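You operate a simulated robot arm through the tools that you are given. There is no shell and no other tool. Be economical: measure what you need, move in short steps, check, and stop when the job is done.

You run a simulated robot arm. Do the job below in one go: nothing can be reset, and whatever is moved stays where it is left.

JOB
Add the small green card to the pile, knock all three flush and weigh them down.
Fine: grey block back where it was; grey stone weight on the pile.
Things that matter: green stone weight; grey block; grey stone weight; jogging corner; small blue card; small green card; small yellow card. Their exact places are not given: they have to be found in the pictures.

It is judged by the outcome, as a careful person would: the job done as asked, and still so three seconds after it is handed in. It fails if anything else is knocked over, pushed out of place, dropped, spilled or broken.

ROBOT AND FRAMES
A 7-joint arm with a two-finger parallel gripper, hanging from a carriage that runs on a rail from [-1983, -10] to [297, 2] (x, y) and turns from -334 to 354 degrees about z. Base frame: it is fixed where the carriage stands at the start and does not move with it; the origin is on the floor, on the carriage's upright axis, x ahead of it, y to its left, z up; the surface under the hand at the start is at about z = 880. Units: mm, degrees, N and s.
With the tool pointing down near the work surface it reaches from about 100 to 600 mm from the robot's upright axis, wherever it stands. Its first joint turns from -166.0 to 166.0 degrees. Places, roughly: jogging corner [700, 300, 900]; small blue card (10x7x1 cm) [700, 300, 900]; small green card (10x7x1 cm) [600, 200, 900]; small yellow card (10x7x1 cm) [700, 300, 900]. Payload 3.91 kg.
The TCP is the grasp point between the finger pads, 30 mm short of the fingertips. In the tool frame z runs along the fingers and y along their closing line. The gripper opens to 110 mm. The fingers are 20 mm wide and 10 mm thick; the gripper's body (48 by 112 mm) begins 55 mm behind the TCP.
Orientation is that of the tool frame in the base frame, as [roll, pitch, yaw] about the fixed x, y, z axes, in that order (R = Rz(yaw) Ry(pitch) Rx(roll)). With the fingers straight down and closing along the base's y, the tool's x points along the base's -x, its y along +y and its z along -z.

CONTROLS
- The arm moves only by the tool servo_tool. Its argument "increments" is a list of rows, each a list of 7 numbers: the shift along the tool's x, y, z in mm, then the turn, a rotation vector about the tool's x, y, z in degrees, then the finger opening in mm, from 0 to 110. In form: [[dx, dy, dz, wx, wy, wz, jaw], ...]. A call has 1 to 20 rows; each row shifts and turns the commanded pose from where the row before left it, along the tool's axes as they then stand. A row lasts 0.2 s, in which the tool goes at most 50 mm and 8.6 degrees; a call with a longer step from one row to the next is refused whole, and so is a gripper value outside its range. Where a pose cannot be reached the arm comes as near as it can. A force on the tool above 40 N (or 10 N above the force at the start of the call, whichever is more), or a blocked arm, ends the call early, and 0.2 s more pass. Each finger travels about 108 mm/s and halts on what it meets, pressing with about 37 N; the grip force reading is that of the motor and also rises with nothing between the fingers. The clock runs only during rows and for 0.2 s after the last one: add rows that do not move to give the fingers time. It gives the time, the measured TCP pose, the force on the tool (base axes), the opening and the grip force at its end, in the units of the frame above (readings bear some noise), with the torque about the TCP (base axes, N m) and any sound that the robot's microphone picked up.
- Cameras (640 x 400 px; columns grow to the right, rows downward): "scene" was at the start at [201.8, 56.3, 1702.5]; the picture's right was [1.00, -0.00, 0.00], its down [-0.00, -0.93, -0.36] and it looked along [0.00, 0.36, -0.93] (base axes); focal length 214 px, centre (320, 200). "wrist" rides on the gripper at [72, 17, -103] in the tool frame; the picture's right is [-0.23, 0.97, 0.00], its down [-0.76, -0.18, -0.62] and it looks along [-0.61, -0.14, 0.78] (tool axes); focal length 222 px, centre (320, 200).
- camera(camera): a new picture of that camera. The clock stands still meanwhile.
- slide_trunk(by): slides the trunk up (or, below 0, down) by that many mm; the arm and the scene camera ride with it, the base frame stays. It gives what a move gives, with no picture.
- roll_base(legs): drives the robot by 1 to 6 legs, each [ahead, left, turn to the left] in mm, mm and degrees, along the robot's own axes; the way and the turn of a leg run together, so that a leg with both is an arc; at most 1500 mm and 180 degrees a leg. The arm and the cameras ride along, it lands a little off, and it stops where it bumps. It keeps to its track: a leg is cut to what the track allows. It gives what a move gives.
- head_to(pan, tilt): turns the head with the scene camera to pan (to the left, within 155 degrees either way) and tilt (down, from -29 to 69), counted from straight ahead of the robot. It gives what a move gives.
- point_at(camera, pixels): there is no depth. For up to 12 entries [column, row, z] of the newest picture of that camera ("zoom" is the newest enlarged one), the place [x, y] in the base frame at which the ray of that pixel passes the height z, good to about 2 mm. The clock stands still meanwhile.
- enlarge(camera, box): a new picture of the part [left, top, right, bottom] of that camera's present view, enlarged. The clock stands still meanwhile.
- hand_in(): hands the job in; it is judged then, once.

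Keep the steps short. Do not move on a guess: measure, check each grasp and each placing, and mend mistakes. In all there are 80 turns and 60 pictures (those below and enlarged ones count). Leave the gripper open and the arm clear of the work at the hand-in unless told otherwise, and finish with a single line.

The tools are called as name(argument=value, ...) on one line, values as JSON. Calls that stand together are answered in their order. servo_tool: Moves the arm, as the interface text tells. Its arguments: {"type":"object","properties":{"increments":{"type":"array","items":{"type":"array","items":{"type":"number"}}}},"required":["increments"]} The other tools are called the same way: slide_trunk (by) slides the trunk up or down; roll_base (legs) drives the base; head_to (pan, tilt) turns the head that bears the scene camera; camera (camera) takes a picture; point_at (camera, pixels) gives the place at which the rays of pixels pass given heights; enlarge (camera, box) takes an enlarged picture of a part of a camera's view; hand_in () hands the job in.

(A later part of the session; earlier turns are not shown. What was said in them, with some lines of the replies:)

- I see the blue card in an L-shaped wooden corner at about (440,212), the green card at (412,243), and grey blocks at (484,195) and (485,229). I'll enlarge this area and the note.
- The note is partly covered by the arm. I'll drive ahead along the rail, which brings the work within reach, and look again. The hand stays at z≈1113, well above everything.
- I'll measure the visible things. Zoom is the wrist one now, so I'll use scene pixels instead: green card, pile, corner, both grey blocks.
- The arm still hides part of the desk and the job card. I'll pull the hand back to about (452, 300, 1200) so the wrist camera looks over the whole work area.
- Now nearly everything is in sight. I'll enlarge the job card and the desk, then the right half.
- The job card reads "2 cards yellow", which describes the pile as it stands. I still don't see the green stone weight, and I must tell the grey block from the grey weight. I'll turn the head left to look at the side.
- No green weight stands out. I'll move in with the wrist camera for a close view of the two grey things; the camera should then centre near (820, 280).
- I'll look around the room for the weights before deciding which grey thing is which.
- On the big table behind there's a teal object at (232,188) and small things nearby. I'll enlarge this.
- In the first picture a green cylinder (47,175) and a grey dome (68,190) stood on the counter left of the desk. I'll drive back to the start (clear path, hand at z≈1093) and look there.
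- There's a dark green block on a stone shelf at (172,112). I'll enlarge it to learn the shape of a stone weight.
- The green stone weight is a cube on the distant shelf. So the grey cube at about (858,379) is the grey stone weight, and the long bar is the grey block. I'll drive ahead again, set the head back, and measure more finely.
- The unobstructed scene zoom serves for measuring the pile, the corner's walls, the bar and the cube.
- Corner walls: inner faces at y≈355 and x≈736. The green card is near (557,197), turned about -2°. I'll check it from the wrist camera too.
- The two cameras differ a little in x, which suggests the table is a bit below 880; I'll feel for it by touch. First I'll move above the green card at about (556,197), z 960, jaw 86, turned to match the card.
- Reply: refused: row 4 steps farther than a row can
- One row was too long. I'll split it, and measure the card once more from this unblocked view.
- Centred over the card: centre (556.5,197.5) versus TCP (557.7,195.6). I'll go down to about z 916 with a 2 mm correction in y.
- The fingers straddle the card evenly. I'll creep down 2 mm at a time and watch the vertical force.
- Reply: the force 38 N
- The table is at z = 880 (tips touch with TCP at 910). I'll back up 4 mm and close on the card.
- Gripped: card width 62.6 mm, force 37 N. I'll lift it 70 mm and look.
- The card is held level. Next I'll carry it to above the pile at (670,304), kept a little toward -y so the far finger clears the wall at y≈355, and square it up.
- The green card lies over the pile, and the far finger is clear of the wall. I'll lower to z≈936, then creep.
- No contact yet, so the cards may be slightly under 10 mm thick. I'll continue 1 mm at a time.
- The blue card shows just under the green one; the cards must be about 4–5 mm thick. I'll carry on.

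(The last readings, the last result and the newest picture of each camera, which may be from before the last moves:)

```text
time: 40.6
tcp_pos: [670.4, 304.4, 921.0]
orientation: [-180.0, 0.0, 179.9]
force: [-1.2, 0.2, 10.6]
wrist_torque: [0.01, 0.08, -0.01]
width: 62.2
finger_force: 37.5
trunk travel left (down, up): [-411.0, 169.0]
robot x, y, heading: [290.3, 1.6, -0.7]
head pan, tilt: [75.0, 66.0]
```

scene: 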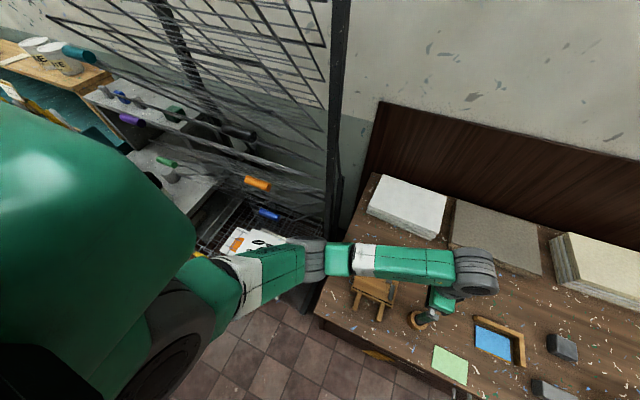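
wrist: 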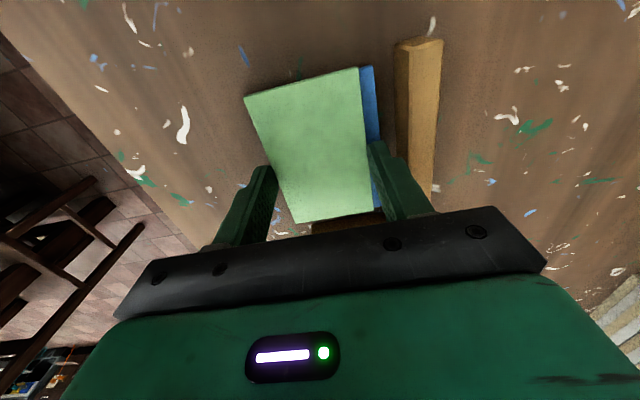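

Contact at 10.6 N. I'll open to 70 and rise straight up.

servo_tool(increments=[[0, 0, -0.7, 0, 0, 0, 64], [0, 0, 0, 0, 0, 0, 70], [0, 0, 0, 0, 0, 0, 70], [0, 0, -10, 0, 0, 0, 70], [0, 0, -30, 0, 0, 0, 70], [0, 0, -40, 0, 0, 0, 70], [0, 0, 0, 0, 0, 0, 70]])

camera(camera="wrist")

```text
time: 42.2
tcp_pos: [670.0, 304.3, 1000.5]
orientation: [-180.0, 0.0, 179.9]
force: [0.6, 1.0, -0.4]
wrist_torque: [-0.02, -0.01, -0.01]
width: 69.8
finger_force: 0.1
trunk travel left (down, up): [-411.0, 169.0]
robot x, y, heading: [291.2, 1.2, -0.7]
head pan, tilt: [75.0, 66.0]
```

```text
19 pictures are left
```

wrist: 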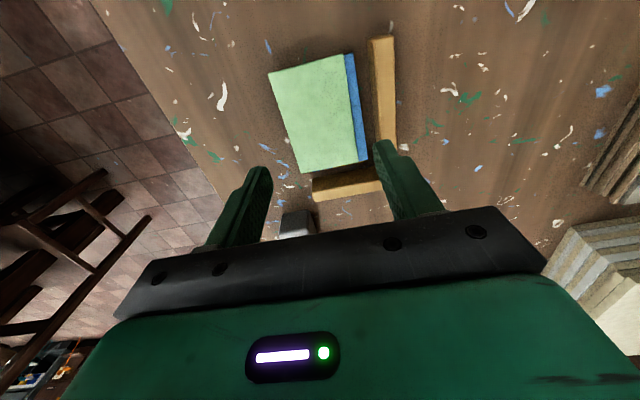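

The green card is on top. Now I'll jog with the two fingertips as a straight edge. I'll back off to y≈240 at this height and turn 90° so the fingers stand side by side along x, opened 60.

servo_tool(increments=[[0, -32, 0, 0, 0, 0, 60], [0, -32, 0, 0, 0, 0, 60], [0, 0, 0, 0, 0, -8.2, 60], [0, 0, 0, 0, 0, -8.2, 60], [0, 0, 0, 0, 0, -8.2, 60], [0, 0, 0, 0, 0, -8.2, 60], [0, 0, 0, 0, 0, -8.2, 60], [0, 0, 0, 0, 0, -8.2, 60], [0, 0, 0, 0, 0, -8.2, 60], [0, 0, 0, 0, 0, -8.2, 60], [0, 0, 0, 0, 0, -8.2, 60], [0, 0, 0, 0, 0, -8.2, 60], [0, 0, 0, 0, 0, -8.0, 60], [0, 0, 0, 0, 0, 0, 60]])

enlarge(camera="scene", box=[300, 180, 428, 260])

```text
time: 45.2
tcp_pos: [670.4, 240.2, 1001.0]
orientation: [180.0, 0.0, -90.1]
force: [0.3, 0.0, 0.5]
wrist_torque: [-0.02, -0.01, 0.01]
width: 60.0
finger_force: 0.0
trunk travel left (down, up): [-411.0, 169.0]
robot x, y, heading: [291.9, 3.2, -0.7]
head pan, tilt: [75.0, 66.0]
```

```text
5.00 times, centred on (364, 220) of scene
```

zoom: 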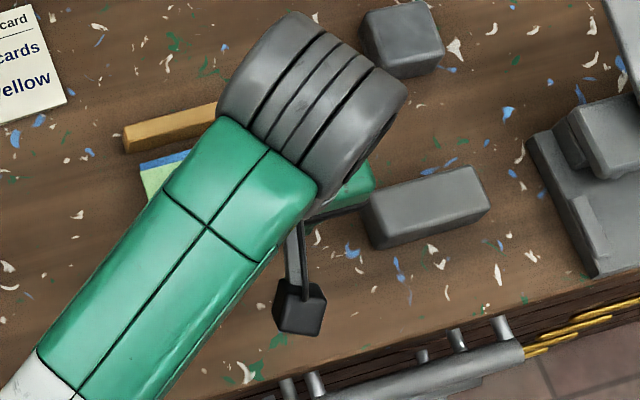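

Turned correctly; the grey bar at x>776 is well clear. I'll go down to z≈912.

servo_tool(increments=[[0, 0, 30, 0, 0, 0, 60], [0, 0, 30, 0, 0, 0, 60], [0, 0, 20, 0, 0, 0, 60], [0, 0, 6, 0, 0, 0, 60], [0, 0, 2.5, 0, 0, 0, 60], [0, 0, 0, 0, 0, 0, 60]])

camera(camera="wrist")

```text
time: 46.6
tcp_pos: [671.6, 238.3, 912.4]
orientation: [-180.0, 0.1, -90.0]
force: [-0.1, 0.6, 0.2]
wrist_torque: [-0.07, -0.01, 0.02]
width: 60.0
finger_force: 0.1
trunk travel left (down, up): [-411.0, 169.0]
robot x, y, heading: [291.7, 3.0, -0.7]
head pan, tilt: [75.0, 66.0]
```

```text
17 pictures are left
```

wrist: 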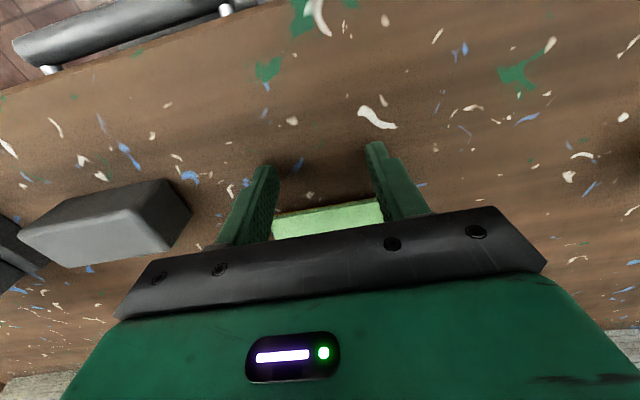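

I'll push toward +y: 34 mm to y≈272 in 4 mm rows.

servo_tool(increments=[[-5, 0, 0.7, 0, 0, 0, 60], [-5, 0, 0, 0, 0, 0, 60], [-4, 0, 0, 0, 0, 0, 60], [-4, 0, 0, 0, 0, 0, 60], [-4, 0, 0, 0, 0, 0, 60], [-4, 0, 0, 0, 0, 0, 60], [-4, 0, 0, 0, 0, 0, 60], [-2, 0, 0, 0, 0, 0, 60], [-2, 0, 0, 0, 0, 0, 60], [0, 0, 0, 0, 0, 0, 60]])

```text
time: 48.8
tcp_pos: [670.4, 274.3, 911.8]
orientation: [-180.0, 0.1, -90.1]
force: [0.8, -0.7, 0.5]
wrist_torque: [0.03, -0.05, 0.01]
width: 60.0
finger_force: 0.0
trunk travel left (down, up): [-411.0, 169.0]
robot x, y, heading: [293.4, 2.7, -0.7]
head pan, tilt: [75.0, 66.0]
```

servo_tool(increments=[[-1.5, 0, 0, 0, 0, 0, 60], [-1.5, 0, 0, 0, 0, 0, 60], [-1, 0, 0, 0, 0, 0, 60], [-1, 0, 0, 0, 0, 0, 60], [0, 0, 0, 0, 0, 0, 60]])

```text
time: 50.0
tcp_pos: [670.2, 278.6, 911.7]
orientation: [-179.9, 0.0, -90.0]
force: [-0.3, 0.0, 0.5]
wrist_torque: [-0.03, 0.02, 0.0]
width: 60.1
finger_force: 0.1
trunk travel left (down, up): [-411.0, 169.0]
robot x, y, heading: [293.1, 3.5, -0.6]
head pan, tilt: [75.0, 66.0]
```

servo_tool(increments=[[-0.8, 0, 0, 0, 0, 0, 60], [-0.8, 0, 0, 0, 0, 0, 60], [-0.8, 0, 0, 0, 0, 0, 60], [0, 0, 0, 0, 0, 0, 60]])

```text
time: 51.0
tcp_pos: [671.2, 280.4, 913.2]
orientation: [-179.9, 0.0, -90.0]
force: [1.5, 0.3, -0.2]
wrist_torque: [-0.01, 0.03, -0.01]
width: 60.2
finger_force: 0.1
trunk travel left (down, up): [-411.0, 169.0]
robot x, y, heading: [293.1, 1.2, -0.5]
head pan, tilt: [75.0, 66.0]
```

z reads up to 913; I'll dip 0.8 mm to be sure of catching the bottom card, and continue.

servo_tool(increments=[[0, 0, 0.6, 0, 0, 0, 60], [-0.7, 0, 0, 0, 0, 0, 60], [-0.7, 0, 0, 0, 0, 0, 60], [0, 0, 0, 0, 0, 0, 60], [0, 0, 0, 0, 0, 0, 60]])

```text
time: 52.2
tcp_pos: [671.1, 282.0, 911.5]
orientation: [-179.9, 0.0, -90.1]
force: [0.3, -0.6, 0.7]
wrist_torque: [0.0, 0.0, 0.02]
width: 59.8
finger_force: 0.0
trunk travel left (down, up): [-411.0, 169.0]
robot x, y, heading: [294.1, 3.1, -0.8]
head pan, tilt: [75.0, 66.0]
```

servo_tool(increments=[[-0.7, 0, 0, 0, 0, 0, 60], [-0.7, 0, 0, 0, 0, 0, 60], [0, 0, 0, 0, 0, 0, 60], [0, 0, 0, 0, 0, 0, 60]])

enlarge(camera="scene", box=[316, 190, 380, 230])

```text
time: 53.2
tcp_pos: [669.1, 282.6, 910.8]
orientation: [-179.9, 0.0, -90.0]
force: [0.6, -3.9, 0.7]
wrist_torque: [-0.08, 0.02, 0.11]
width: 60.1
finger_force: 0.1
trunk travel left (down, up): [-411.0, 169.0]
robot x, y, heading: [291.3, 1.6, -0.5]
head pan, tilt: [75.0, 66.0]
```

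```text
10.00 times, centred on (348, 210) of scene
```

zoom: 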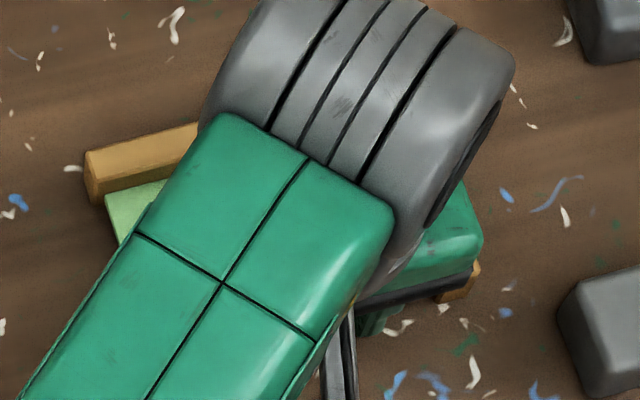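

Force in y rose to 3.9 N, so the pile is meeting the wall. One more small press.

servo_tool(increments=[[-0.6, 0, 0, 0, 0, 0, 60], [0, 0, 0, 0, 0, 0, 60], [0, 0, 0, 0, 0, 0, 60]])

```text
time: 54.0
tcp_pos: [670.5, 283.2, 911.1]
orientation: [180.0, -0.1, -90.1]
force: [0.3, -8.6, 1.0]
wrist_torque: [-0.19, 0.03, 0.22]
width: 59.9
finger_force: 0.1
trunk travel left (down, up): [-411.0, 169.0]
robot x, y, heading: [295.8, 3.0, -0.6]
head pan, tilt: [75.0, 66.0]
```

8.6 N: the pile is against the back wall. I'll back off 15 mm, rise, go to x≈590, turn back 90° and stand at y≈320 with jaw 24 for the +x push.

servo_tool(increments=[[5, 0, 0, 0, 0, 0, 60], [10, 0, 0, 0, 0, 0, 60], [0, 0, -30, 0, 0, 0, 60], [0, 0, -30, 0, 0, 0, 60], [0, 40, -30, 0, 0, 0, 24], [0, 40, 0, 0, 0, 0, 24], [0, 0, 0, 0, 0, 8.2, 24], [0, 0, 0, 0, 0, 8.2, 24], [0, 0, 0, 0, 0, 8.2, 24], [0, 0, 0, 0, 0, 8.2, 24], [0, 0, 0, 0, 0, 8.2, 24], [0, 0, 0, 0, 0, 8.2, 24], [0, 0, 0, 0, 0, 8.2, 24], [0, 0, 0, 0, 0, 8.2, 24], [0, 0, 0, 0, 0, 8.2, 24], [0, 0, 0, 0, 0, 8.2, 24], [0, 0, 0, 0, 0, 8, 24], [0, 26, 0, 0, 0, 0, 24], [0, 26, 0, 0, 0, 0, 24], [0, 0, 0, 0, 0, 0, 24]])

enlarge(camera="scene", box=[300, 180, 428, 260])

```text
time: 58.2
tcp_pos: [590.4, 321.8, 1001.4]
orientation: [180.0, 0.0, 180.0]
force: [-0.1, 0.3, 0.5]
wrist_torque: [-0.01, -0.01, 0.01]
width: 24.0
finger_force: 0.1
trunk travel left (down, up): [-411.0, 169.0]
robot x, y, heading: [292.7, 3.7, -0.5]
head pan, tilt: [75.0, 66.0]
```

```text
5.00 times, centred on (364, 220) of scene
```

zoom: 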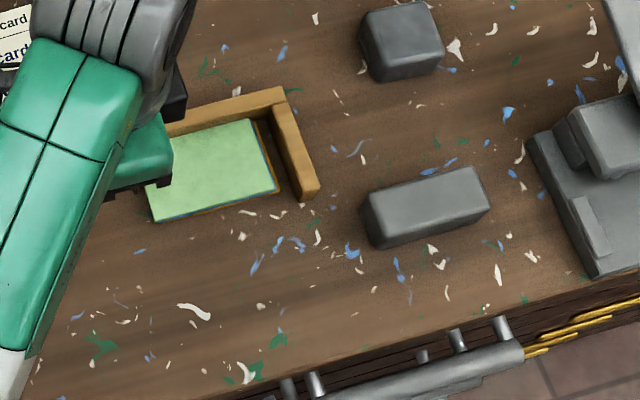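

The pile is flush in y, with a gap of about 10 mm to the +x wall. I'll go down at x≈590.

servo_tool(increments=[[0, 0, 30, 0, 0, 0, 24], [0, 0, 30, 0, 0, 0, 24], [0, 0, 20, 0, 0, 0, 24], [0, 0, 7, 0, 0, 0, 24], [0, 0, 2.7, 0, 0, 0, 24], [0, 0, 0, 0, 0, 0, 24]])

camera(camera="wrist")

```text
time: 59.6
tcp_pos: [591.8, 321.2, 911.6]
orientation: [-180.0, 0.0, -179.9]
force: [0.1, 0.0, 0.2]
wrist_torque: [-0.01, 0.03, 0.01]
width: 23.9
finger_force: 0.1
trunk travel left (down, up): [-411.0, 169.0]
robot x, y, heading: [290.3, 0.2, -0.7]
head pan, tilt: [75.0, 66.0]
```

```text
14 pictures are left
```

wrist: 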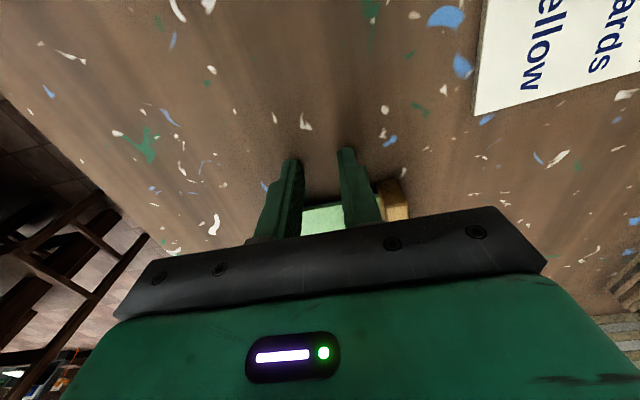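

In front of the card's short edge, right finger clear of the wall. I'll push +x to x≈619.

servo_tool(increments=[[-4, 0, 0, 0, 0, 0, 24], [-4, 0, 0, 0, 0, 0, 24], [-4, 0, 0, 0, 0, 0, 24], [-4, 0, 0, 0, 0, 0, 24], [-4, 0, 0, 0, 0, 0, 24], [-3, 0, 0, 0, 0, 0, 24], [-2, 0, 0, 0, 0, 0, 24], [-2, 0, 0, 0, 0, 0, 24], [0, 0, 0, 0, 0, 0, 24]])

servo_tool(increments=[[-1, 0, 0, 0, 0, 0, 24], [-1, 0, 0, 0, 0, 0, 24], [0, 0, 0, 0, 0, 0, 24], [0, 0, 0, 0, 0, 0, 24]])

```text
time: 61.6
tcp_pos: [616.4, 321.3, 912.5]
orientation: [-179.9, 0.0, 180.0]
force: [-0.5, 0.5, 0.0]
wrist_torque: [0.01, 0.06, -0.03]
width: 23.8
finger_force: 0.1
trunk travel left (down, up): [-411.0, 169.0]
robot x, y, heading: [291.2, 1.5, -0.4]
head pan, tilt: [75.0, 66.0]
```

```text
time: 62.6
tcp_pos: [620.2, 321.8, 912.5]
orientation: [180.0, 0.0, -179.9]
force: [-0.3, 0.3, -1.1]
wrist_torque: [0.01, 0.0, 0.0]
width: 24.0
finger_force: 0.1
trunk travel left (down, up): [-411.0, 169.0]
robot x, y, heading: [293.4, 2.6, -0.6]
head pan, tilt: [75.0, 66.0]
```

servo_tool(increments=[[0, 0, 0.7, 0, 0, 0, 24], [-1, 0, 0, 0, 0, 0, 24], [-1, 0, 0, 0, 0, 0, 24], [-0.7, 0, 0, 0, 0, 0, 24], [0, 0, 0, 0, 0, 0, 24], [0, 0, 0, 0, 0, 0, 24]])

enlarge(camera="scene", box=[316, 190, 380, 230])

```text
time: 64.0
tcp_pos: [622.6, 321.2, 911.4]
orientation: [179.8, 0.1, 179.9]
force: [0.1, -0.4, 0.0]
wrist_torque: [0.0, 0.06, -0.01]
width: 23.8
finger_force: 0.0
trunk travel left (down, up): [-411.0, 169.0]
robot x, y, heading: [291.5, -0.3, -0.6]
head pan, tilt: [75.0, 66.0]
```

```text
10.00 times, centred on (348, 210) of scene
```

zoom: 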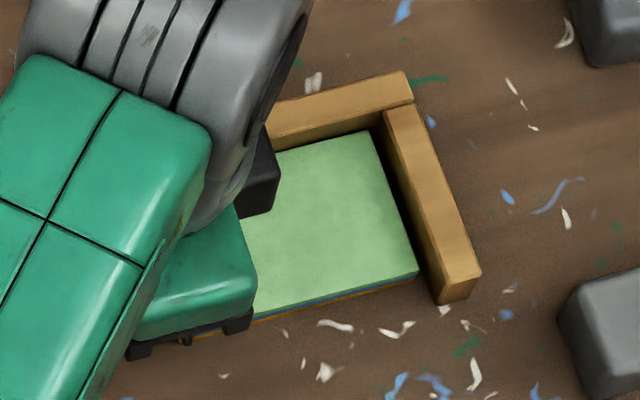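

About 4–5 mm of gap remains. I'll continue.

servo_tool(increments=[[-0.8, 0, 0, 0, 0, 0, 24], [-0.8, 0, 0, 0, 0, 0, 24], [-0.8, 0, 0, 0, 0, 0, 24], [0, 0, 0, 0, 0, 0, 24], [0, 0, 0, 0, 0, 0, 24]])

servo_tool(increments=[[-0.7, 0, 0, 0, 0, 0, 24], [-0.7, 0, 0, 0, 0, 0, 24], [0, 0, 0, 0, 0, 0, 24], [0, 0, 0, 0, 0, 0, 24]])

```text
time: 65.2
tcp_pos: [624.1, 322.8, 912.1]
orientation: [-180.0, 0.0, 180.0]
force: [-0.2, -0.2, 0.2]
wrist_torque: [0.03, 0.0, 0.0]
width: 24.0
finger_force: 0.1
trunk travel left (down, up): [-411.0, 169.0]
robot x, y, heading: [295.6, 1.8, -0.5]
head pan, tilt: [75.0, 66.0]
```

```text
time: 66.2
tcp_pos: [625.5, 320.2, 911.7]
orientation: [-180.0, -0.1, 180.0]
force: [-0.8, 0.7, 0.0]
wrist_torque: [-0.04, -0.03, 0.01]
width: 24.1
finger_force: 0.0
trunk travel left (down, up): [-411.0, 169.0]
robot x, y, heading: [291.2, 2.7, -0.6]
head pan, tilt: [75.0, 66.0]
```

servo_tool(increments=[[-0.7, 0, 0, 0, 0, 0, 24], [-0.7, 0, 0, 0, 0, 0, 24], [0, 0, 0, 0, 0, 0, 24], [0, 0, 0, 0, 0, 0, 24]])

servo_tool(increments=[[-0.6, 0, 0, 0, 0, 0, 24], [0, 0, 0, 0, 0, 0, 24], [0, 0, 0, 0, 0, 0, 24]])

```text
time: 67.2
tcp_pos: [626.1, 322.4, 910.3]
orientation: [-179.9, -0.1, -180.0]
force: [-4.4, -1.6, 1.3]
wrist_torque: [0.02, 0.06, -0.02]
width: 24.4
finger_force: 0.3
trunk travel left (down, up): [-411.0, 169.0]
robot x, y, heading: [290.6, 2.4, -0.6]
head pan, tilt: [75.0, 66.0]
```

```text
time: 68.0
tcp_pos: [626.2, 321.8, 910.1]
orientation: [179.9, -0.1, 179.9]
force: [-6.4, -1.1, 2.0]
wrist_torque: [-0.03, 0.13, 0.0]
width: 24.4
finger_force: 0.5
trunk travel left (down, up): [-411.0, 169.0]
robot x, y, heading: [291.6, -1.0, -0.6]
head pan, tilt: [75.0, 66.0]
```

6.4 N at x=626: the pile is against the +x wall. I'll back off, rise and move aside to view the pile.

servo_tool(increments=[[3, 0, -0.5, 0, 0, 0, 24], [12, 0, 0, 0, 0, 0, 24], [20, 0, -20, 0, 0, 0, 24], [20, 0, -40, 0, 0, 0, 24], [20, 0, -40, 0, 0, 0, 60], [10, 0, 0, 0, 0, 0, 80], [0, 0, 0, 0, 0, 0, 80]])

enlarge(camera="scene", box=[316, 190, 380, 230])

enlarge(camera="wrist", box=[240, 80, 432, 200])

```text
time: 69.6
tcp_pos: [541.1, 321.3, 1010.7]
orientation: [-180.0, 0.0, 179.9]
force: [0.0, 0.2, 0.3]
wrist_torque: [-0.01, -0.01, -0.02]
width: 80.1
finger_force: 0.1
trunk travel left (down, up): [-411.0, 169.0]
robot x, y, heading: [292.3, 3.1, -0.4]
head pan, tilt: [75.0, 66.0]
```

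```text
10.00 times, centred on (348, 210) of scene
```

zoom: 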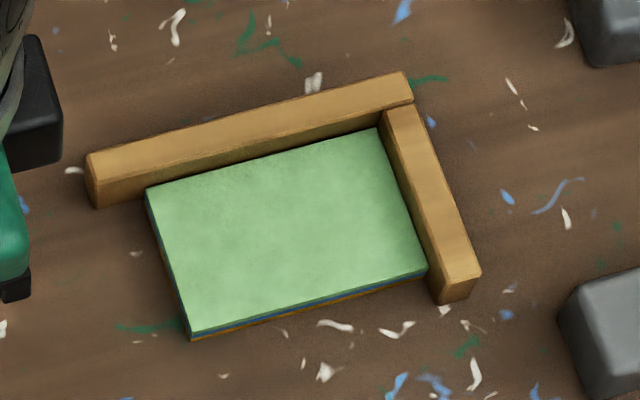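

```text
3.33 times, centred on (336, 140) of wrist
```

zoom: 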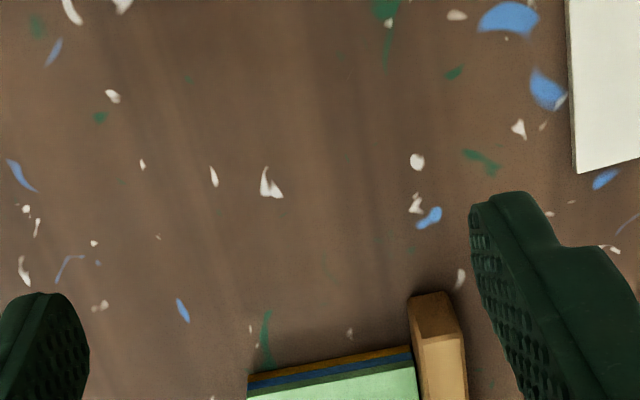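

All three cards are flush against both walls. Now the grey cube at about (857,380), which is roughly 680 mm from the axis and perhaps at the limit of reach. I'll move there at z≈1010 (tips at 980, above everything there) and see.

servo_tool(increments=[[-40, 8, 0, 0, 0, 0, 80], [-40, 8, 0, 0, 0, 0, 80], [-40, 8, 0, 0, 0, 0, 80], [-40, 8, 0, 0, 0, 0, 80], [-40, 8, 0, 0, 0, 0, 80], [-40, 8, 0, 0, 0, 0, 80], [-30, 6, 0, 0, 0, 0, 80], [0, 0, 0, 0, 0, 0, 80]])

camera(camera="wrist")

```text
time: 71.4
tcp_pos: [813.0, 374.4, 1012.8]
orientation: [179.9, 0.0, -180.0]
force: [-0.1, 0.2, 0.0]
wrist_torque: [0.01, 0.02, -0.01]
width: 80.0
finger_force: 0.1
trunk travel left (down, up): [-411.0, 169.0]
robot x, y, heading: [293.5, -0.3, -0.3]
head pan, tilt: [75.0, 66.0]
```

```text
10 pictures are left
```

wrist: 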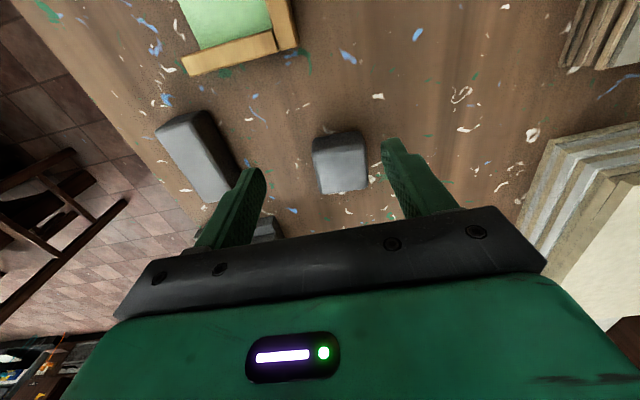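

The arm reaches 813 so far. I'll measure the cube in this picture: top face and base edge near (340,160).

enlarge(camera="wrist", box=[292, 110, 388, 210])

```text
4.00 times, centred on (340, 160) of wrist
```

zoom: 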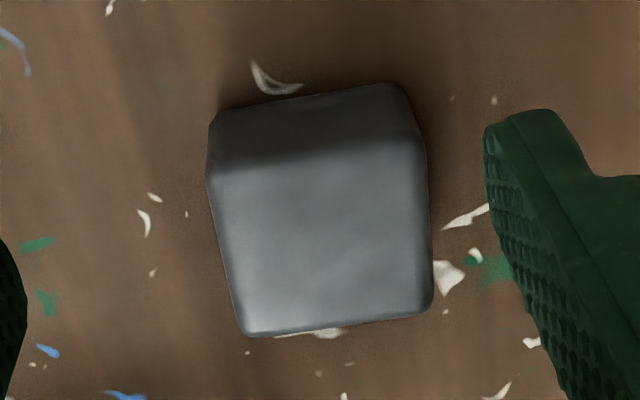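

point_at(camera="zoom", pixels=[[213, 170, 930], [420, 142, 930], [432, 310, 930], [245, 335, 930], [213, 170, 920], [420, 142, 920], [432, 310, 920], [245, 335, 920], [212, 122, 880], [400, 86, 880]])

```text
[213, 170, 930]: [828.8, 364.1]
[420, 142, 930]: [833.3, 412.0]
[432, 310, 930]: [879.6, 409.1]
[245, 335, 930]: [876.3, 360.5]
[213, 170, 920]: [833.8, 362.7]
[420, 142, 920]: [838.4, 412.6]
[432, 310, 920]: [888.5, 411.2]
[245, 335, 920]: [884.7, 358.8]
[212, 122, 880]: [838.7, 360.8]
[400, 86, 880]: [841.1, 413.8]
```

The cube's centre is about (861,385), side ≈50 mm, top ≈918, turned about -2.5°. I'll move over it and check that the arm gets there.

servo_tool(increments=[[-24, 5, 0, 0, 0, 1.2, 80], [-24, 5, 0, 0, 0, 1.3, 80], [0, 0, 20, 0, 0, 0, 80], [0, 0, 0, 0, 0, 0, 80]])

```text
time: 72.4
tcp_pos: [822.4, 365.9, 1006.0]
orientation: [-180.0, -0.1, 177.5]
force: [0.0, 0.3, -0.1]
wrist_torque: [0.0, -0.01, -0.02]
width: 80.1
finger_force: 0.2
out of reach, approached as far as the arm can: row 1, 2, 3
trunk travel left (down, up): [-411.0, 169.0]
robot x, y, heading: [288.1, 1.7, -0.5]
head pan, tilt: [75.0, 66.0]
```

Out of reach at this trunk height (limit ≈ 645 mm). Lowering the trunk should lengthen the reach. I'll first draw back and up to about (745,335,1190), so sliding down stays well clear.

servo_tool(increments=[[10, -4, -30, 0, 0, 0, 80], [10, -4, -40, 0, 0, 0, 80], [15, -6, -40, 0, 0, 0, 80], [20, -8, -40, 0, 0, 0, 80], [20, -8, -35, 0, 0, 0, 80], [0, 0, 0, 0, 0, 0, 80]])

slide_trunk(by=-150)

camera(camera="scene")

```text
time: 73.8
tcp_pos: [846.1, 411.7, 1159.5]
orientation: [-179.9, -0.1, 177.5]
force: [0.0, -0.9, 0.7]
wrist_torque: [-0.01, 0.0, -0.02]
width: 80.0
finger_force: 0.1
out of reach, approached as far as the arm can: row 1, 2, 3, 4, 5
trunk travel left (down, up): [-411.0, 169.0]
robot x, y, heading: [293.3, 1.2, -0.4]
head pan, tilt: [75.0, 66.0]
```

```text
time: 75.5
tcp_pos: [845.5, 413.0, 1009.4]
orientation: [-180.0, 0.0, 177.5]
force: [0.8, 0.0, -0.1]
wrist_torque: [-0.01, 0.02, -0.02]
width: 80.2
finger_force: 0.1
trunk travel left (down, up): [-261.0, 319.0]
robot x, y, heading: [293.6, -0.8, -0.7]
head pan, tilt: [75.0, 66.0]
```

```text
8 pictures are left
```

scene: 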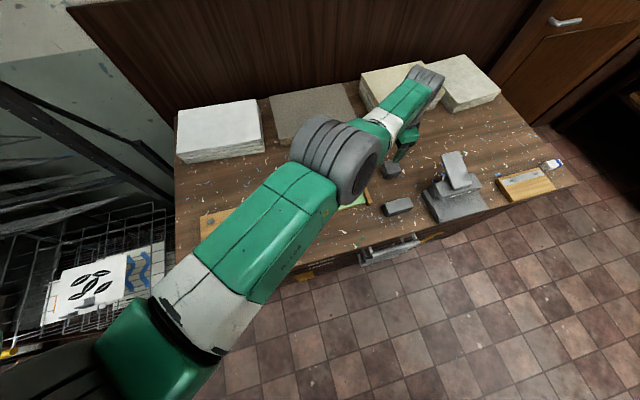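

After lowering, the TCP is at (845,413,1009), so the reach is longer. I'll try a small move toward (861,385) at this height.

servo_tool(increments=[[0, -14, 0, 0, 0, 0, 80], [-8, -14, 0, 0, 0, 0, 80], [-8, 0, 0, 0, 0, 0, 80], [0, 0, 0, 0, 0, 0, 80]])

```text
time: 76.5
tcp_pos: [867.5, 388.0, 1009.0]
orientation: [-179.9, -0.1, 177.4]
force: [-0.5, 0.2, -0.1]
wrist_torque: [-0.03, -0.01, -0.01]
width: 79.8
finger_force: 0.0
out of reach, approached as far as the arm can: row 1
trunk travel left (down, up): [-261.0, 319.0]
robot x, y, heading: [288.6, 0.6, -0.7]
head pan, tilt: [75.0, 66.0]
```

Reached (867,388). I'll correct to (861,385) and go down to z≈960 (tips still above the cube).

servo_tool(increments=[[6.5, -2.7, 0, 0, 0, 0, 80], [0, 0, 25, 0, 0, 0, 80], [0, 0, 25, 0, 0, 0, 80], [0, 0, 0, 0, 0, 0, 80]])

camera(camera="wrist")

```text
time: 77.5
tcp_pos: [855.0, 383.2, 958.3]
orientation: [-180.0, -0.1, 177.5]
force: [-0.5, 0.2, -0.6]
wrist_torque: [0.0, 0.04, -0.02]
width: 80.3
finger_force: 0.1
out of reach, approached as far as the arm can: row 3
trunk travel left (down, up): [-261.0, 319.0]
robot x, y, heading: [295.3, 1.2, -0.4]
head pan, tilt: [75.0, 66.0]
```

```text
7 pictures are left
```

wrist: 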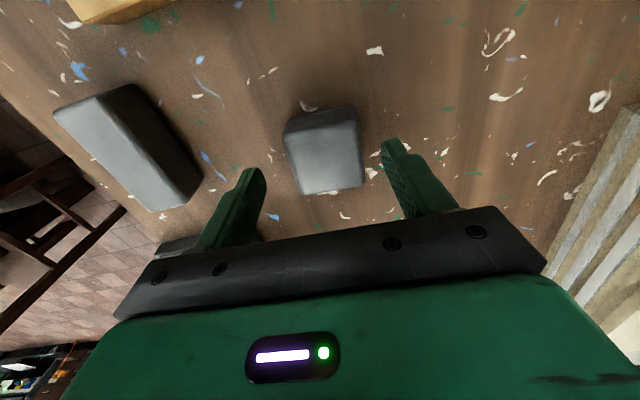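

Just short of reach again, but the cube is centred between the fingers. I'll rise 110 mm and slide the trunk down by the same amount.

servo_tool(increments=[[0, 0, -40, 0, 0, 0, 80], [0, 0, -40, 0, 0, 0, 80], [0, 0, -35, 0, 0, 0, 80], [0, 0, 0, 0, 0, 0, 80]])

slide_trunk(by=-110)

servo_tool(increments=[[0, 0, 0, 0, 0, 0, 80]])

```text
time: 78.5
tcp_pos: [871.7, 392.1, 1073.2]
orientation: [-179.9, -0.1, 177.3]
force: [0.4, -0.4, -0.5]
wrist_torque: [0.01, -0.03, -0.01]
width: 80.0
finger_force: 0.0
out of reach, approached as far as the arm can: row 1, 2, 3
trunk travel left (down, up): [-261.0, 319.0]
robot x, y, heading: [288.6, -0.0, -0.2]
head pan, tilt: [75.0, 66.0]
```

```text
time: 80.0
tcp_pos: [870.4, 392.1, 962.7]
orientation: [-179.9, -0.2, 177.6]
force: [0.2, 0.1, -0.1]
wrist_torque: [-0.01, -0.02, 0.05]
width: 79.9
finger_force: 0.0
trunk travel left (down, up): [-151.0, 429.0]
robot x, y, heading: [292.9, -1.7, -0.4]
head pan, tilt: [75.0, 66.0]
```

```text
time: 80.4
tcp_pos: [869.8, 392.1, 963.8]
orientation: [-179.9, -0.2, 177.5]
force: [-0.7, -0.1, -1.1]
wrist_torque: [-0.01, -0.02, 0.0]
width: 79.9
finger_force: 0.1
trunk travel left (down, up): [-151.0, 429.0]
robot x, y, heading: [291.7, 3.3, -0.5]
head pan, tilt: [75.0, 66.0]
```

Now the arm has room. I'll correct to (861,385) at the same height first.

servo_tool(increments=[[8.7, -7.4, 0, 0, 0, 0, 80], [0, 0, 5, 0, 0, 0, 80], [0, 0, 0, 0, 0, 0, 80]])

```text
time: 81.2
tcp_pos: [870.4, 391.6, 957.8]
orientation: [-179.9, -0.1, 177.4]
force: [-0.7, 0.6, -0.7]
wrist_torque: [0.03, 0.02, 0.0]
width: 80.0
finger_force: 0.1
out of reach, approached as far as the arm can: row 1
trunk travel left (down, up): [-151.0, 429.0]
robot x, y, heading: [288.6, 1.3, -0.3]
head pan, tilt: [75.0, 66.0]
```

servo_tool(increments=[[9, -7, 0, 0, 0, 0, 80], [0, 0, 0, 0, 0, 0, 80], [0, 0, 0, 0, 0, 0, 80]])

```text
time: 82.0
tcp_pos: [870.0, 391.0, 957.4]
orientation: [-179.8, -0.3, 177.4]
force: [0.5, 0.5, 1.1]
wrist_torque: [-0.03, -0.02, 0.02]
width: 80.0
finger_force: 0.0
out of reach, approached as far as the arm can: row 1
trunk travel left (down, up): [-151.0, 429.0]
robot x, y, heading: [290.6, 3.2, -0.6]
head pan, tilt: [75.0, 66.0]
```

The solver seems stuck with the arm almost straight. I'll try a larger retreat toward the axis, at a safe height (tips 927 above the cube's top), adding a little rise.

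servo_tool(increments=[[0, 0, -20, 0, 0, 0, 80], [15, -10, -10, 0, 0, 0, 80], [15, -10, 0, 0, 0, 0, 80], [15, -10, 0, 0, 0, 0, 80], [15, -10, 0, 0, 0, 0, 80], [0, 0, 0, 0, 0, 0, 80]])

```text
time: 83.4
tcp_pos: [870.6, 393.6, 987.3]
orientation: [-179.8, -0.2, 177.4]
force: [0.2, -0.7, -0.1]
wrist_torque: [0.02, 0.0, 0.02]
width: 80.2
finger_force: 0.1
out of reach, approached as far as the arm can: row 2, 3, 4, 5
trunk travel left (down, up): [-151.0, 429.0]
robot x, y, heading: [293.7, 2.4, -0.6]
head pan, tilt: [75.0, 66.0]
```

Inward arm moves are blocked, but vertical ones work and the base can do the horizontal part. To bring the hand from (870.6,393) to (861,385): roll back ≈16.5 mm and turn ≈-0.8°. The tips at 957 clear the cube.

roll_base(legs=[[-16.5, 0, -0.8]])

servo_tool(increments=[[0, 0, 0, 0, 0, 0, 80], [0, 0, 0, 0, 0, 0, 80]])

```text
time: 84.1
tcp_pos: [859.5, 384.5, 987.5]
orientation: [-179.8, -0.2, 176.6]
force: [-1.1, -1.2, 0.4]
wrist_torque: [0.0, 0.0, 0.02]
width: 80.0
finger_force: 0.0
trunk travel left (down, up): [-151.0, 429.0]
robot x, y, heading: [278.5, 1.1, -1.6]
head pan, tilt: [75.0, 66.0]
```

```text
time: 84.7
tcp_pos: [860.7, 384.4, 987.6]
orientation: [-179.8, -0.1, 176.7]
force: [-0.6, -1.4, -0.1]
wrist_torque: [-0.01, -0.05, -0.05]
width: 80.1
finger_force: 0.0
trunk travel left (down, up): [-151.0, 429.0]
robot x, y, heading: [276.1, -0.0, -1.6]
head pan, tilt: [75.0, 66.0]
```

Exactly there. I'll lower vertically to z≈940 first (tips at 910, just beside the cube's top) and check.

servo_tool(increments=[[0, 0, 15, 0, 0, 0, 80], [0, 0, 15, 0, 0, 0, 80], [0, 0, 8, 0, 0, 0, 80], [0, 0, 0, 0, 0, 0, 80]])

camera(camera="wrist")

```text
time: 85.7
tcp_pos: [860.7, 384.7, 949.9]
orientation: [-180.0, -0.2, 176.6]
force: [1.2, 0.4, 0.3]
wrist_torque: [-0.03, -0.01, 0.02]
width: 79.9
finger_force: 0.0
trunk travel left (down, up): [-151.0, 429.0]
robot x, y, heading: [274.9, 2.1, -1.4]
head pan, tilt: [75.0, 66.0]
```

```text
6 pictures are left
```

wrist: 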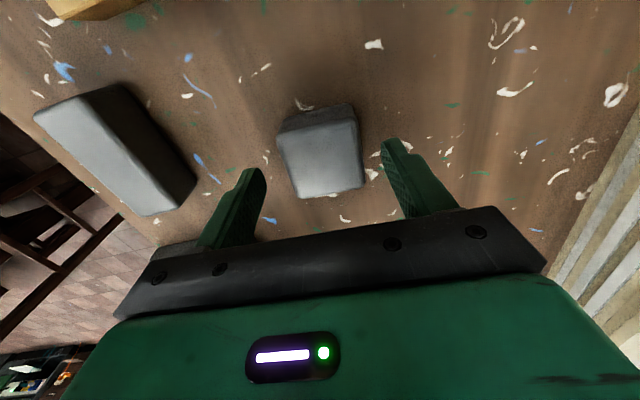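

The cube is centred between the fingers. I'll descend to z≈916.

servo_tool(increments=[[0, 0, 10, 0, 0, 0, 80], [0, 0, 10, 0, 0, 0, 80], [0, 0, 8, 0, 0, 0, 80], [0, 0, 5, 0, 0, 0, 80], [0, 0, 0, 0, 0, 0, 80]])

```text
time: 86.9
tcp_pos: [856.6, 382.3, 918.6]
orientation: [-179.9, -0.1, 176.6]
force: [-0.1, 0.0, -0.5]
wrist_torque: [0.0, -0.01, -0.04]
width: 79.9
finger_force: 0.0
out of reach, approached as far as the arm can: row 3
trunk travel left (down, up): [-151.0, 429.0]
robot x, y, heading: [274.0, 2.3, -1.5]
head pan, tilt: [75.0, 66.0]
```

(856.6,382.3,918.6) is within a few mm of the cube's centre. I'll close gently.

servo_tool(increments=[[0, 0, 0, 0, 0, 0, 70], [0, 0, 0, 0, 0, 0, 62], [0, 0, 0, 0, 0, 0, 55], [0, 0, 0, 0, 0, 0, 48], [0, 0, 0, 0, 0, 0, 40], [0, 0, 0, 0, 0, 0, 40]])

```text
time: 88.3
tcp_pos: [856.4, 383.9, 917.8]
orientation: [-180.0, -0.3, 176.6]
force: [-0.3, 1.0, 2.1]
wrist_torque: [0.17, -0.05, 0.03]
width: 54.7
finger_force: 37.6
trunk travel left (down, up): [-151.0, 429.0]
robot x, y, heading: [274.3, -0.2, -1.5]
head pan, tilt: [75.0, 66.0]
```

Gripped at 54.7 mm, 37.6 N. I'll lift straight up by about 70 mm.

servo_tool(increments=[[0, 0, -5, 0, 0, 0, 40], [0, 0, -15, 0, 0, 0, 40], [0, 0, -25, 0, 0, 0, 40], [0, 0, -25, 0, 0, 0, 40], [0, 0, 0, 0, 0, 0, 40]])

```text
time: 89.5
tcp_pos: [858.1, 382.9, 986.9]
orientation: [-179.8, -0.3, 176.5]
force: [0.6, -0.3, -2.9]
wrist_torque: [-0.01, 0.04, 0.0]
width: 55.0
finger_force: 37.2
trunk travel left (down, up): [-151.0, 429.0]
robot x, y, heading: [272.2, 5.0, -1.4]
head pan, tilt: [75.0, 66.0]
```

Held (about 0.3 kg); bottom near z≈948. Carrying by base keeps the arm still: roll back ≈209 mm with a -5.7° turn should bring the hand to about (683,323) over the pile.

roll_base(legs=[[-209, 0, -5.7]])

servo_tool(increments=[[0, 0, 0, 0, 0, 0, 40], [0, 0, 0, 0, 0, 0, 40]])

camera(camera="wrist")

```text
time: 91.2
tcp_pos: [681.1, 321.1, 986.7]
orientation: [-179.9, -0.2, 170.9]
force: [-0.3, 0.1, -3.2]
wrist_torque: [0.03, -0.03, -0.01]
width: 54.8
finger_force: 37.0
trunk travel left (down, up): [-151.0, 429.0]
robot x, y, heading: [63.1, 4.5, -7.1]
head pan, tilt: [75.0, 66.0]
```

```text
time: 91.8
tcp_pos: [680.1, 321.0, 987.1]
orientation: [-179.9, -0.2, 170.9]
force: [-0.1, 0.1, -3.1]
wrist_torque: [-0.02, 0.06, -0.04]
width: 55.0
finger_force: 37.0
trunk travel left (down, up): [-151.0, 429.0]
robot x, y, heading: [65.1, 1.4, -7.0]
head pan, tilt: [75.0, 66.0]
```

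```text
5 pictures are left
```

wrist: 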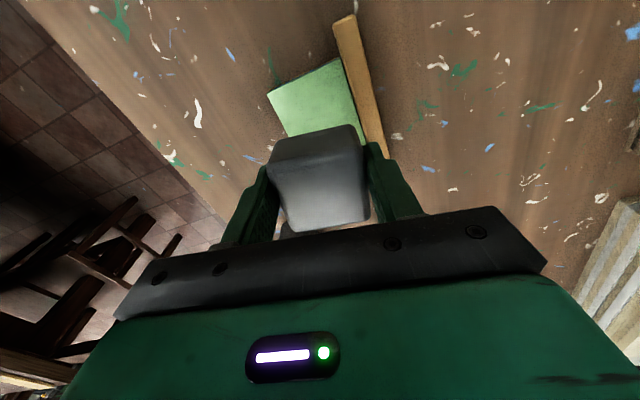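

Over the pile, but with this yaw the far finger (outer face y≈358) would come down on the back wall. I'll turn the hand 81° so the fingers lie along x, where there is room.

servo_tool(increments=[[0, 0, 0, 0, 0, 8.1, 40], [0, 0, 0, 0, 0, 8.1, 40], [0, 0, 0, 0, 0, 8.1, 40], [0, 0, 0, 0, 0, 8.1, 40], [0, 0, 0, 0, 0, 8.1, 40], [0, 0, 0, 0, 0, 8.1, 40], [0, 0, 0, 0, 0, 8.1, 40], [0, 0, 0, 0, 0, 8.1, 40], [0, 0, 0, 0, 0, 8.1, 40], [0, 0, 0, 0, 0, 8.0, 40], [0, 0, 0, 0, 0, 0, 40]])

```text
time: 94.2
tcp_pos: [680.8, 320.8, 987.8]
orientation: [-179.8, 0.1, 89.9]
force: [-0.4, 0.8, -3.0]
wrist_torque: [-0.01, 0.0, -0.05]
width: 54.7
finger_force: 36.8
trunk travel left (down, up): [-151.0, 429.0]
robot x, y, heading: [63.8, 1.5, -7.3]
head pan, tilt: [75.0, 66.0]
```

The cube's centre is now about (681,317); the pile's centre is (686,323). A small base correction: ahead 7 mm, turn +0.5°.

roll_base(legs=[[7, 0, 0.5]])

servo_tool(increments=[[0, 0, 15, 0, 0, 0, 40], [0, 0, 15, 0, 0, 0, 40], [0, 0, 15, 0, 0, 0, 40], [0, 0, 5, 0, 0, 0, 40], [0, 0, 0, 0, 0, 0, 40]])

camera(camera="scene")

```text
time: 94.9
tcp_pos: [684.7, 326.5, 986.2]
orientation: [-179.7, 0.1, 90.5]
force: [0.3, -0.7, -3.6]
wrist_torque: [0.0, 0.0, -0.03]
width: 55.1
finger_force: 37.3
trunk travel left (down, up): [-151.0, 429.0]
robot x, y, heading: [71.9, -1.3, -6.8]
head pan, tilt: [75.0, 66.0]
```

```text
time: 96.1
tcp_pos: [685.3, 326.6, 936.2]
orientation: [-179.7, 0.0, 90.5]
force: [0.2, 0.5, -3.0]
wrist_torque: [0.01, 0.0, 0.03]
width: 54.6
finger_force: 36.9
trunk travel left (down, up): [-151.0, 429.0]
robot x, y, heading: [65.8, -0.5, -6.6]
head pan, tilt: [75.0, 66.0]
```

```text
4 pictures are left
```

scene: 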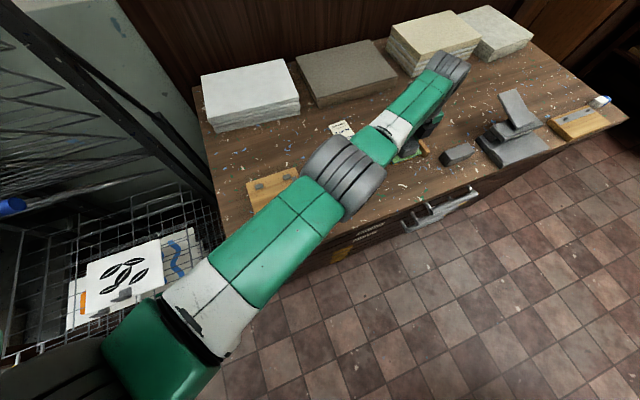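

The hand is over the pile; contact is expected at z≈931. I'll creep down.

servo_tool(increments=[[0, 0, 1, 0, 0, 0, 40], [0, 0, 1, 0, 0, 0, 40], [0, 0, 1, 0, 0, 0, 40], [0, 0, 0.7, 0, 0, 0, 40], [0, 0, 0, 0, 0, 0, 40]])

servo_tool(increments=[[0, 0, 0.7, 0, 0, 0, 40], [0, 0, 0.5, 0, 0, 0, 40], [0, 0, 0, 0, 0, 0, 40]])

```text
time: 97.3
tcp_pos: [685.3, 326.4, 932.8]
orientation: [-179.8, 0.1, 90.6]
force: [-0.8, -0.3, -0.1]
wrist_torque: [0.02, -0.01, 0.01]
width: 55.0
finger_force: 36.4
trunk travel left (down, up): [-151.0, 429.0]
robot x, y, heading: [68.8, -2.0, -6.7]
head pan, tilt: [75.0, 66.0]
```

```text
time: 98.1
tcp_pos: [684.8, 326.5, 932.9]
orientation: [-179.7, 0.1, 90.5]
force: [0.1, 0.5, 4.7]
wrist_torque: [0.06, -0.04, 0.01]
width: 54.7
finger_force: 37.1
trunk travel left (down, up): [-151.0, 429.0]
robot x, y, heading: [70.6, 1.0, -6.7]
head pan, tilt: [75.0, 66.0]
```

The weight rests on the pile (force went from -3 to +4.7 N). I'll open slowly to 72 and rise straight up.

servo_tool(increments=[[0, 0, 0, 0, 0, 0, 56], [0, 0, 0, 0, 0, 0, 62], [0, 0, 0, 0, 0, 0, 72], [0, 0, 0, 0, 0, 0, 72], [0, 0, -10, 0, 0, 0, 72], [0, 0, -20, 0, 0, 0, 72], [0, 0, -30, 0, 0, 0, 72], [0, 0, -30, 0, 0, 0, 72], [0, 0, -30, 0, 0, 0, 72], [0, 0, 0, 0, 0, 0, 72]])

camera(camera="wrist")

```text
time: 100.3
tcp_pos: [685.3, 326.7, 1053.0]
orientation: [-179.7, 0.1, 90.4]
force: [0.4, 0.3, -0.1]
wrist_torque: [-0.02, 0.01, -0.02]
width: 72.0
finger_force: 0.0
trunk travel left (down, up): [-151.0, 429.0]
robot x, y, heading: [67.9, 0.8, -6.8]
head pan, tilt: [75.0, 66.0]
```

```text
3 pictures are left
```

wrist: 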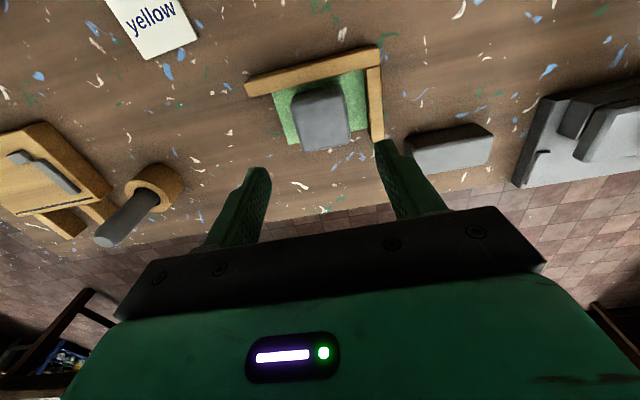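

The weight stands on the pile. I'll raise the trunk 200 mm to get the arm clear, and take a close look at the pile.

slide_trunk(by=200)

enlarge(camera="wrist", box=[256, 60, 416, 160])

```text
time: 102.5
tcp_pos: [685.3, 328.8, 1253.0]
orientation: [-179.7, 0.1, 90.5]
force: [-0.3, -0.7, 0.5]
wrist_torque: [0.02, -0.01, 0.0]
width: 71.9
finger_force: 0.1
trunk travel left (down, up): [-351.0, 229.0]
robot x, y, heading: [72.2, 3.1, -6.5]
head pan, tilt: [75.0, 66.0]
```

```text
4.00 times, centred on (336, 110) of wrist
```

zoom: 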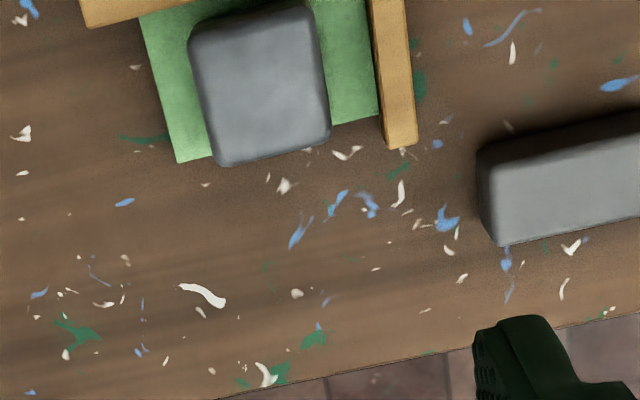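

The green card's edges lie flush against both walls, the weight sits on the pile, and the grey block is untouched. I'll open the gripper fully and let a second pass.

servo_tool(increments=[[0, 0, 0, 0, 0, 0, 90], [0, 0, 0, 0, 0, 0, 110], [0, 0, 0, 0, 0, 0, 110], [0, 0, 0, 0, 0, 0, 110]])

enlarge(camera="scene", box=[360, 100, 520, 200])

```text
time: 103.5
tcp_pos: [685.1, 327.8, 1250.6]
orientation: [-179.8, 0.1, 90.5]
force: [0.3, 0.0, 0.3]
wrist_torque: [0.01, 0.02, -0.01]
width: 109.7
finger_force: 0.0
trunk travel left (down, up): [-351.0, 229.0]
robot x, y, heading: [70.1, -1.1, -6.4]
head pan, tilt: [75.0, 66.0]
```

```text
4.00 times, centred on (440, 150) of scene
```

zoom: 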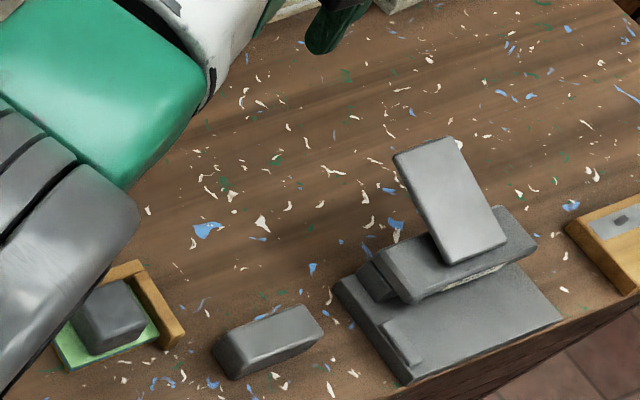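

Everything stands as wanted: the pile is flush in the corner with the weight on it, the block is in its place, and the arm is clear. Handing in.

hand_in()

```text
The job is handed in.
```

The green card is on the pile, all three cards are flush in the jogging corner with the grey stone weight on top, and the grey block was never moved.
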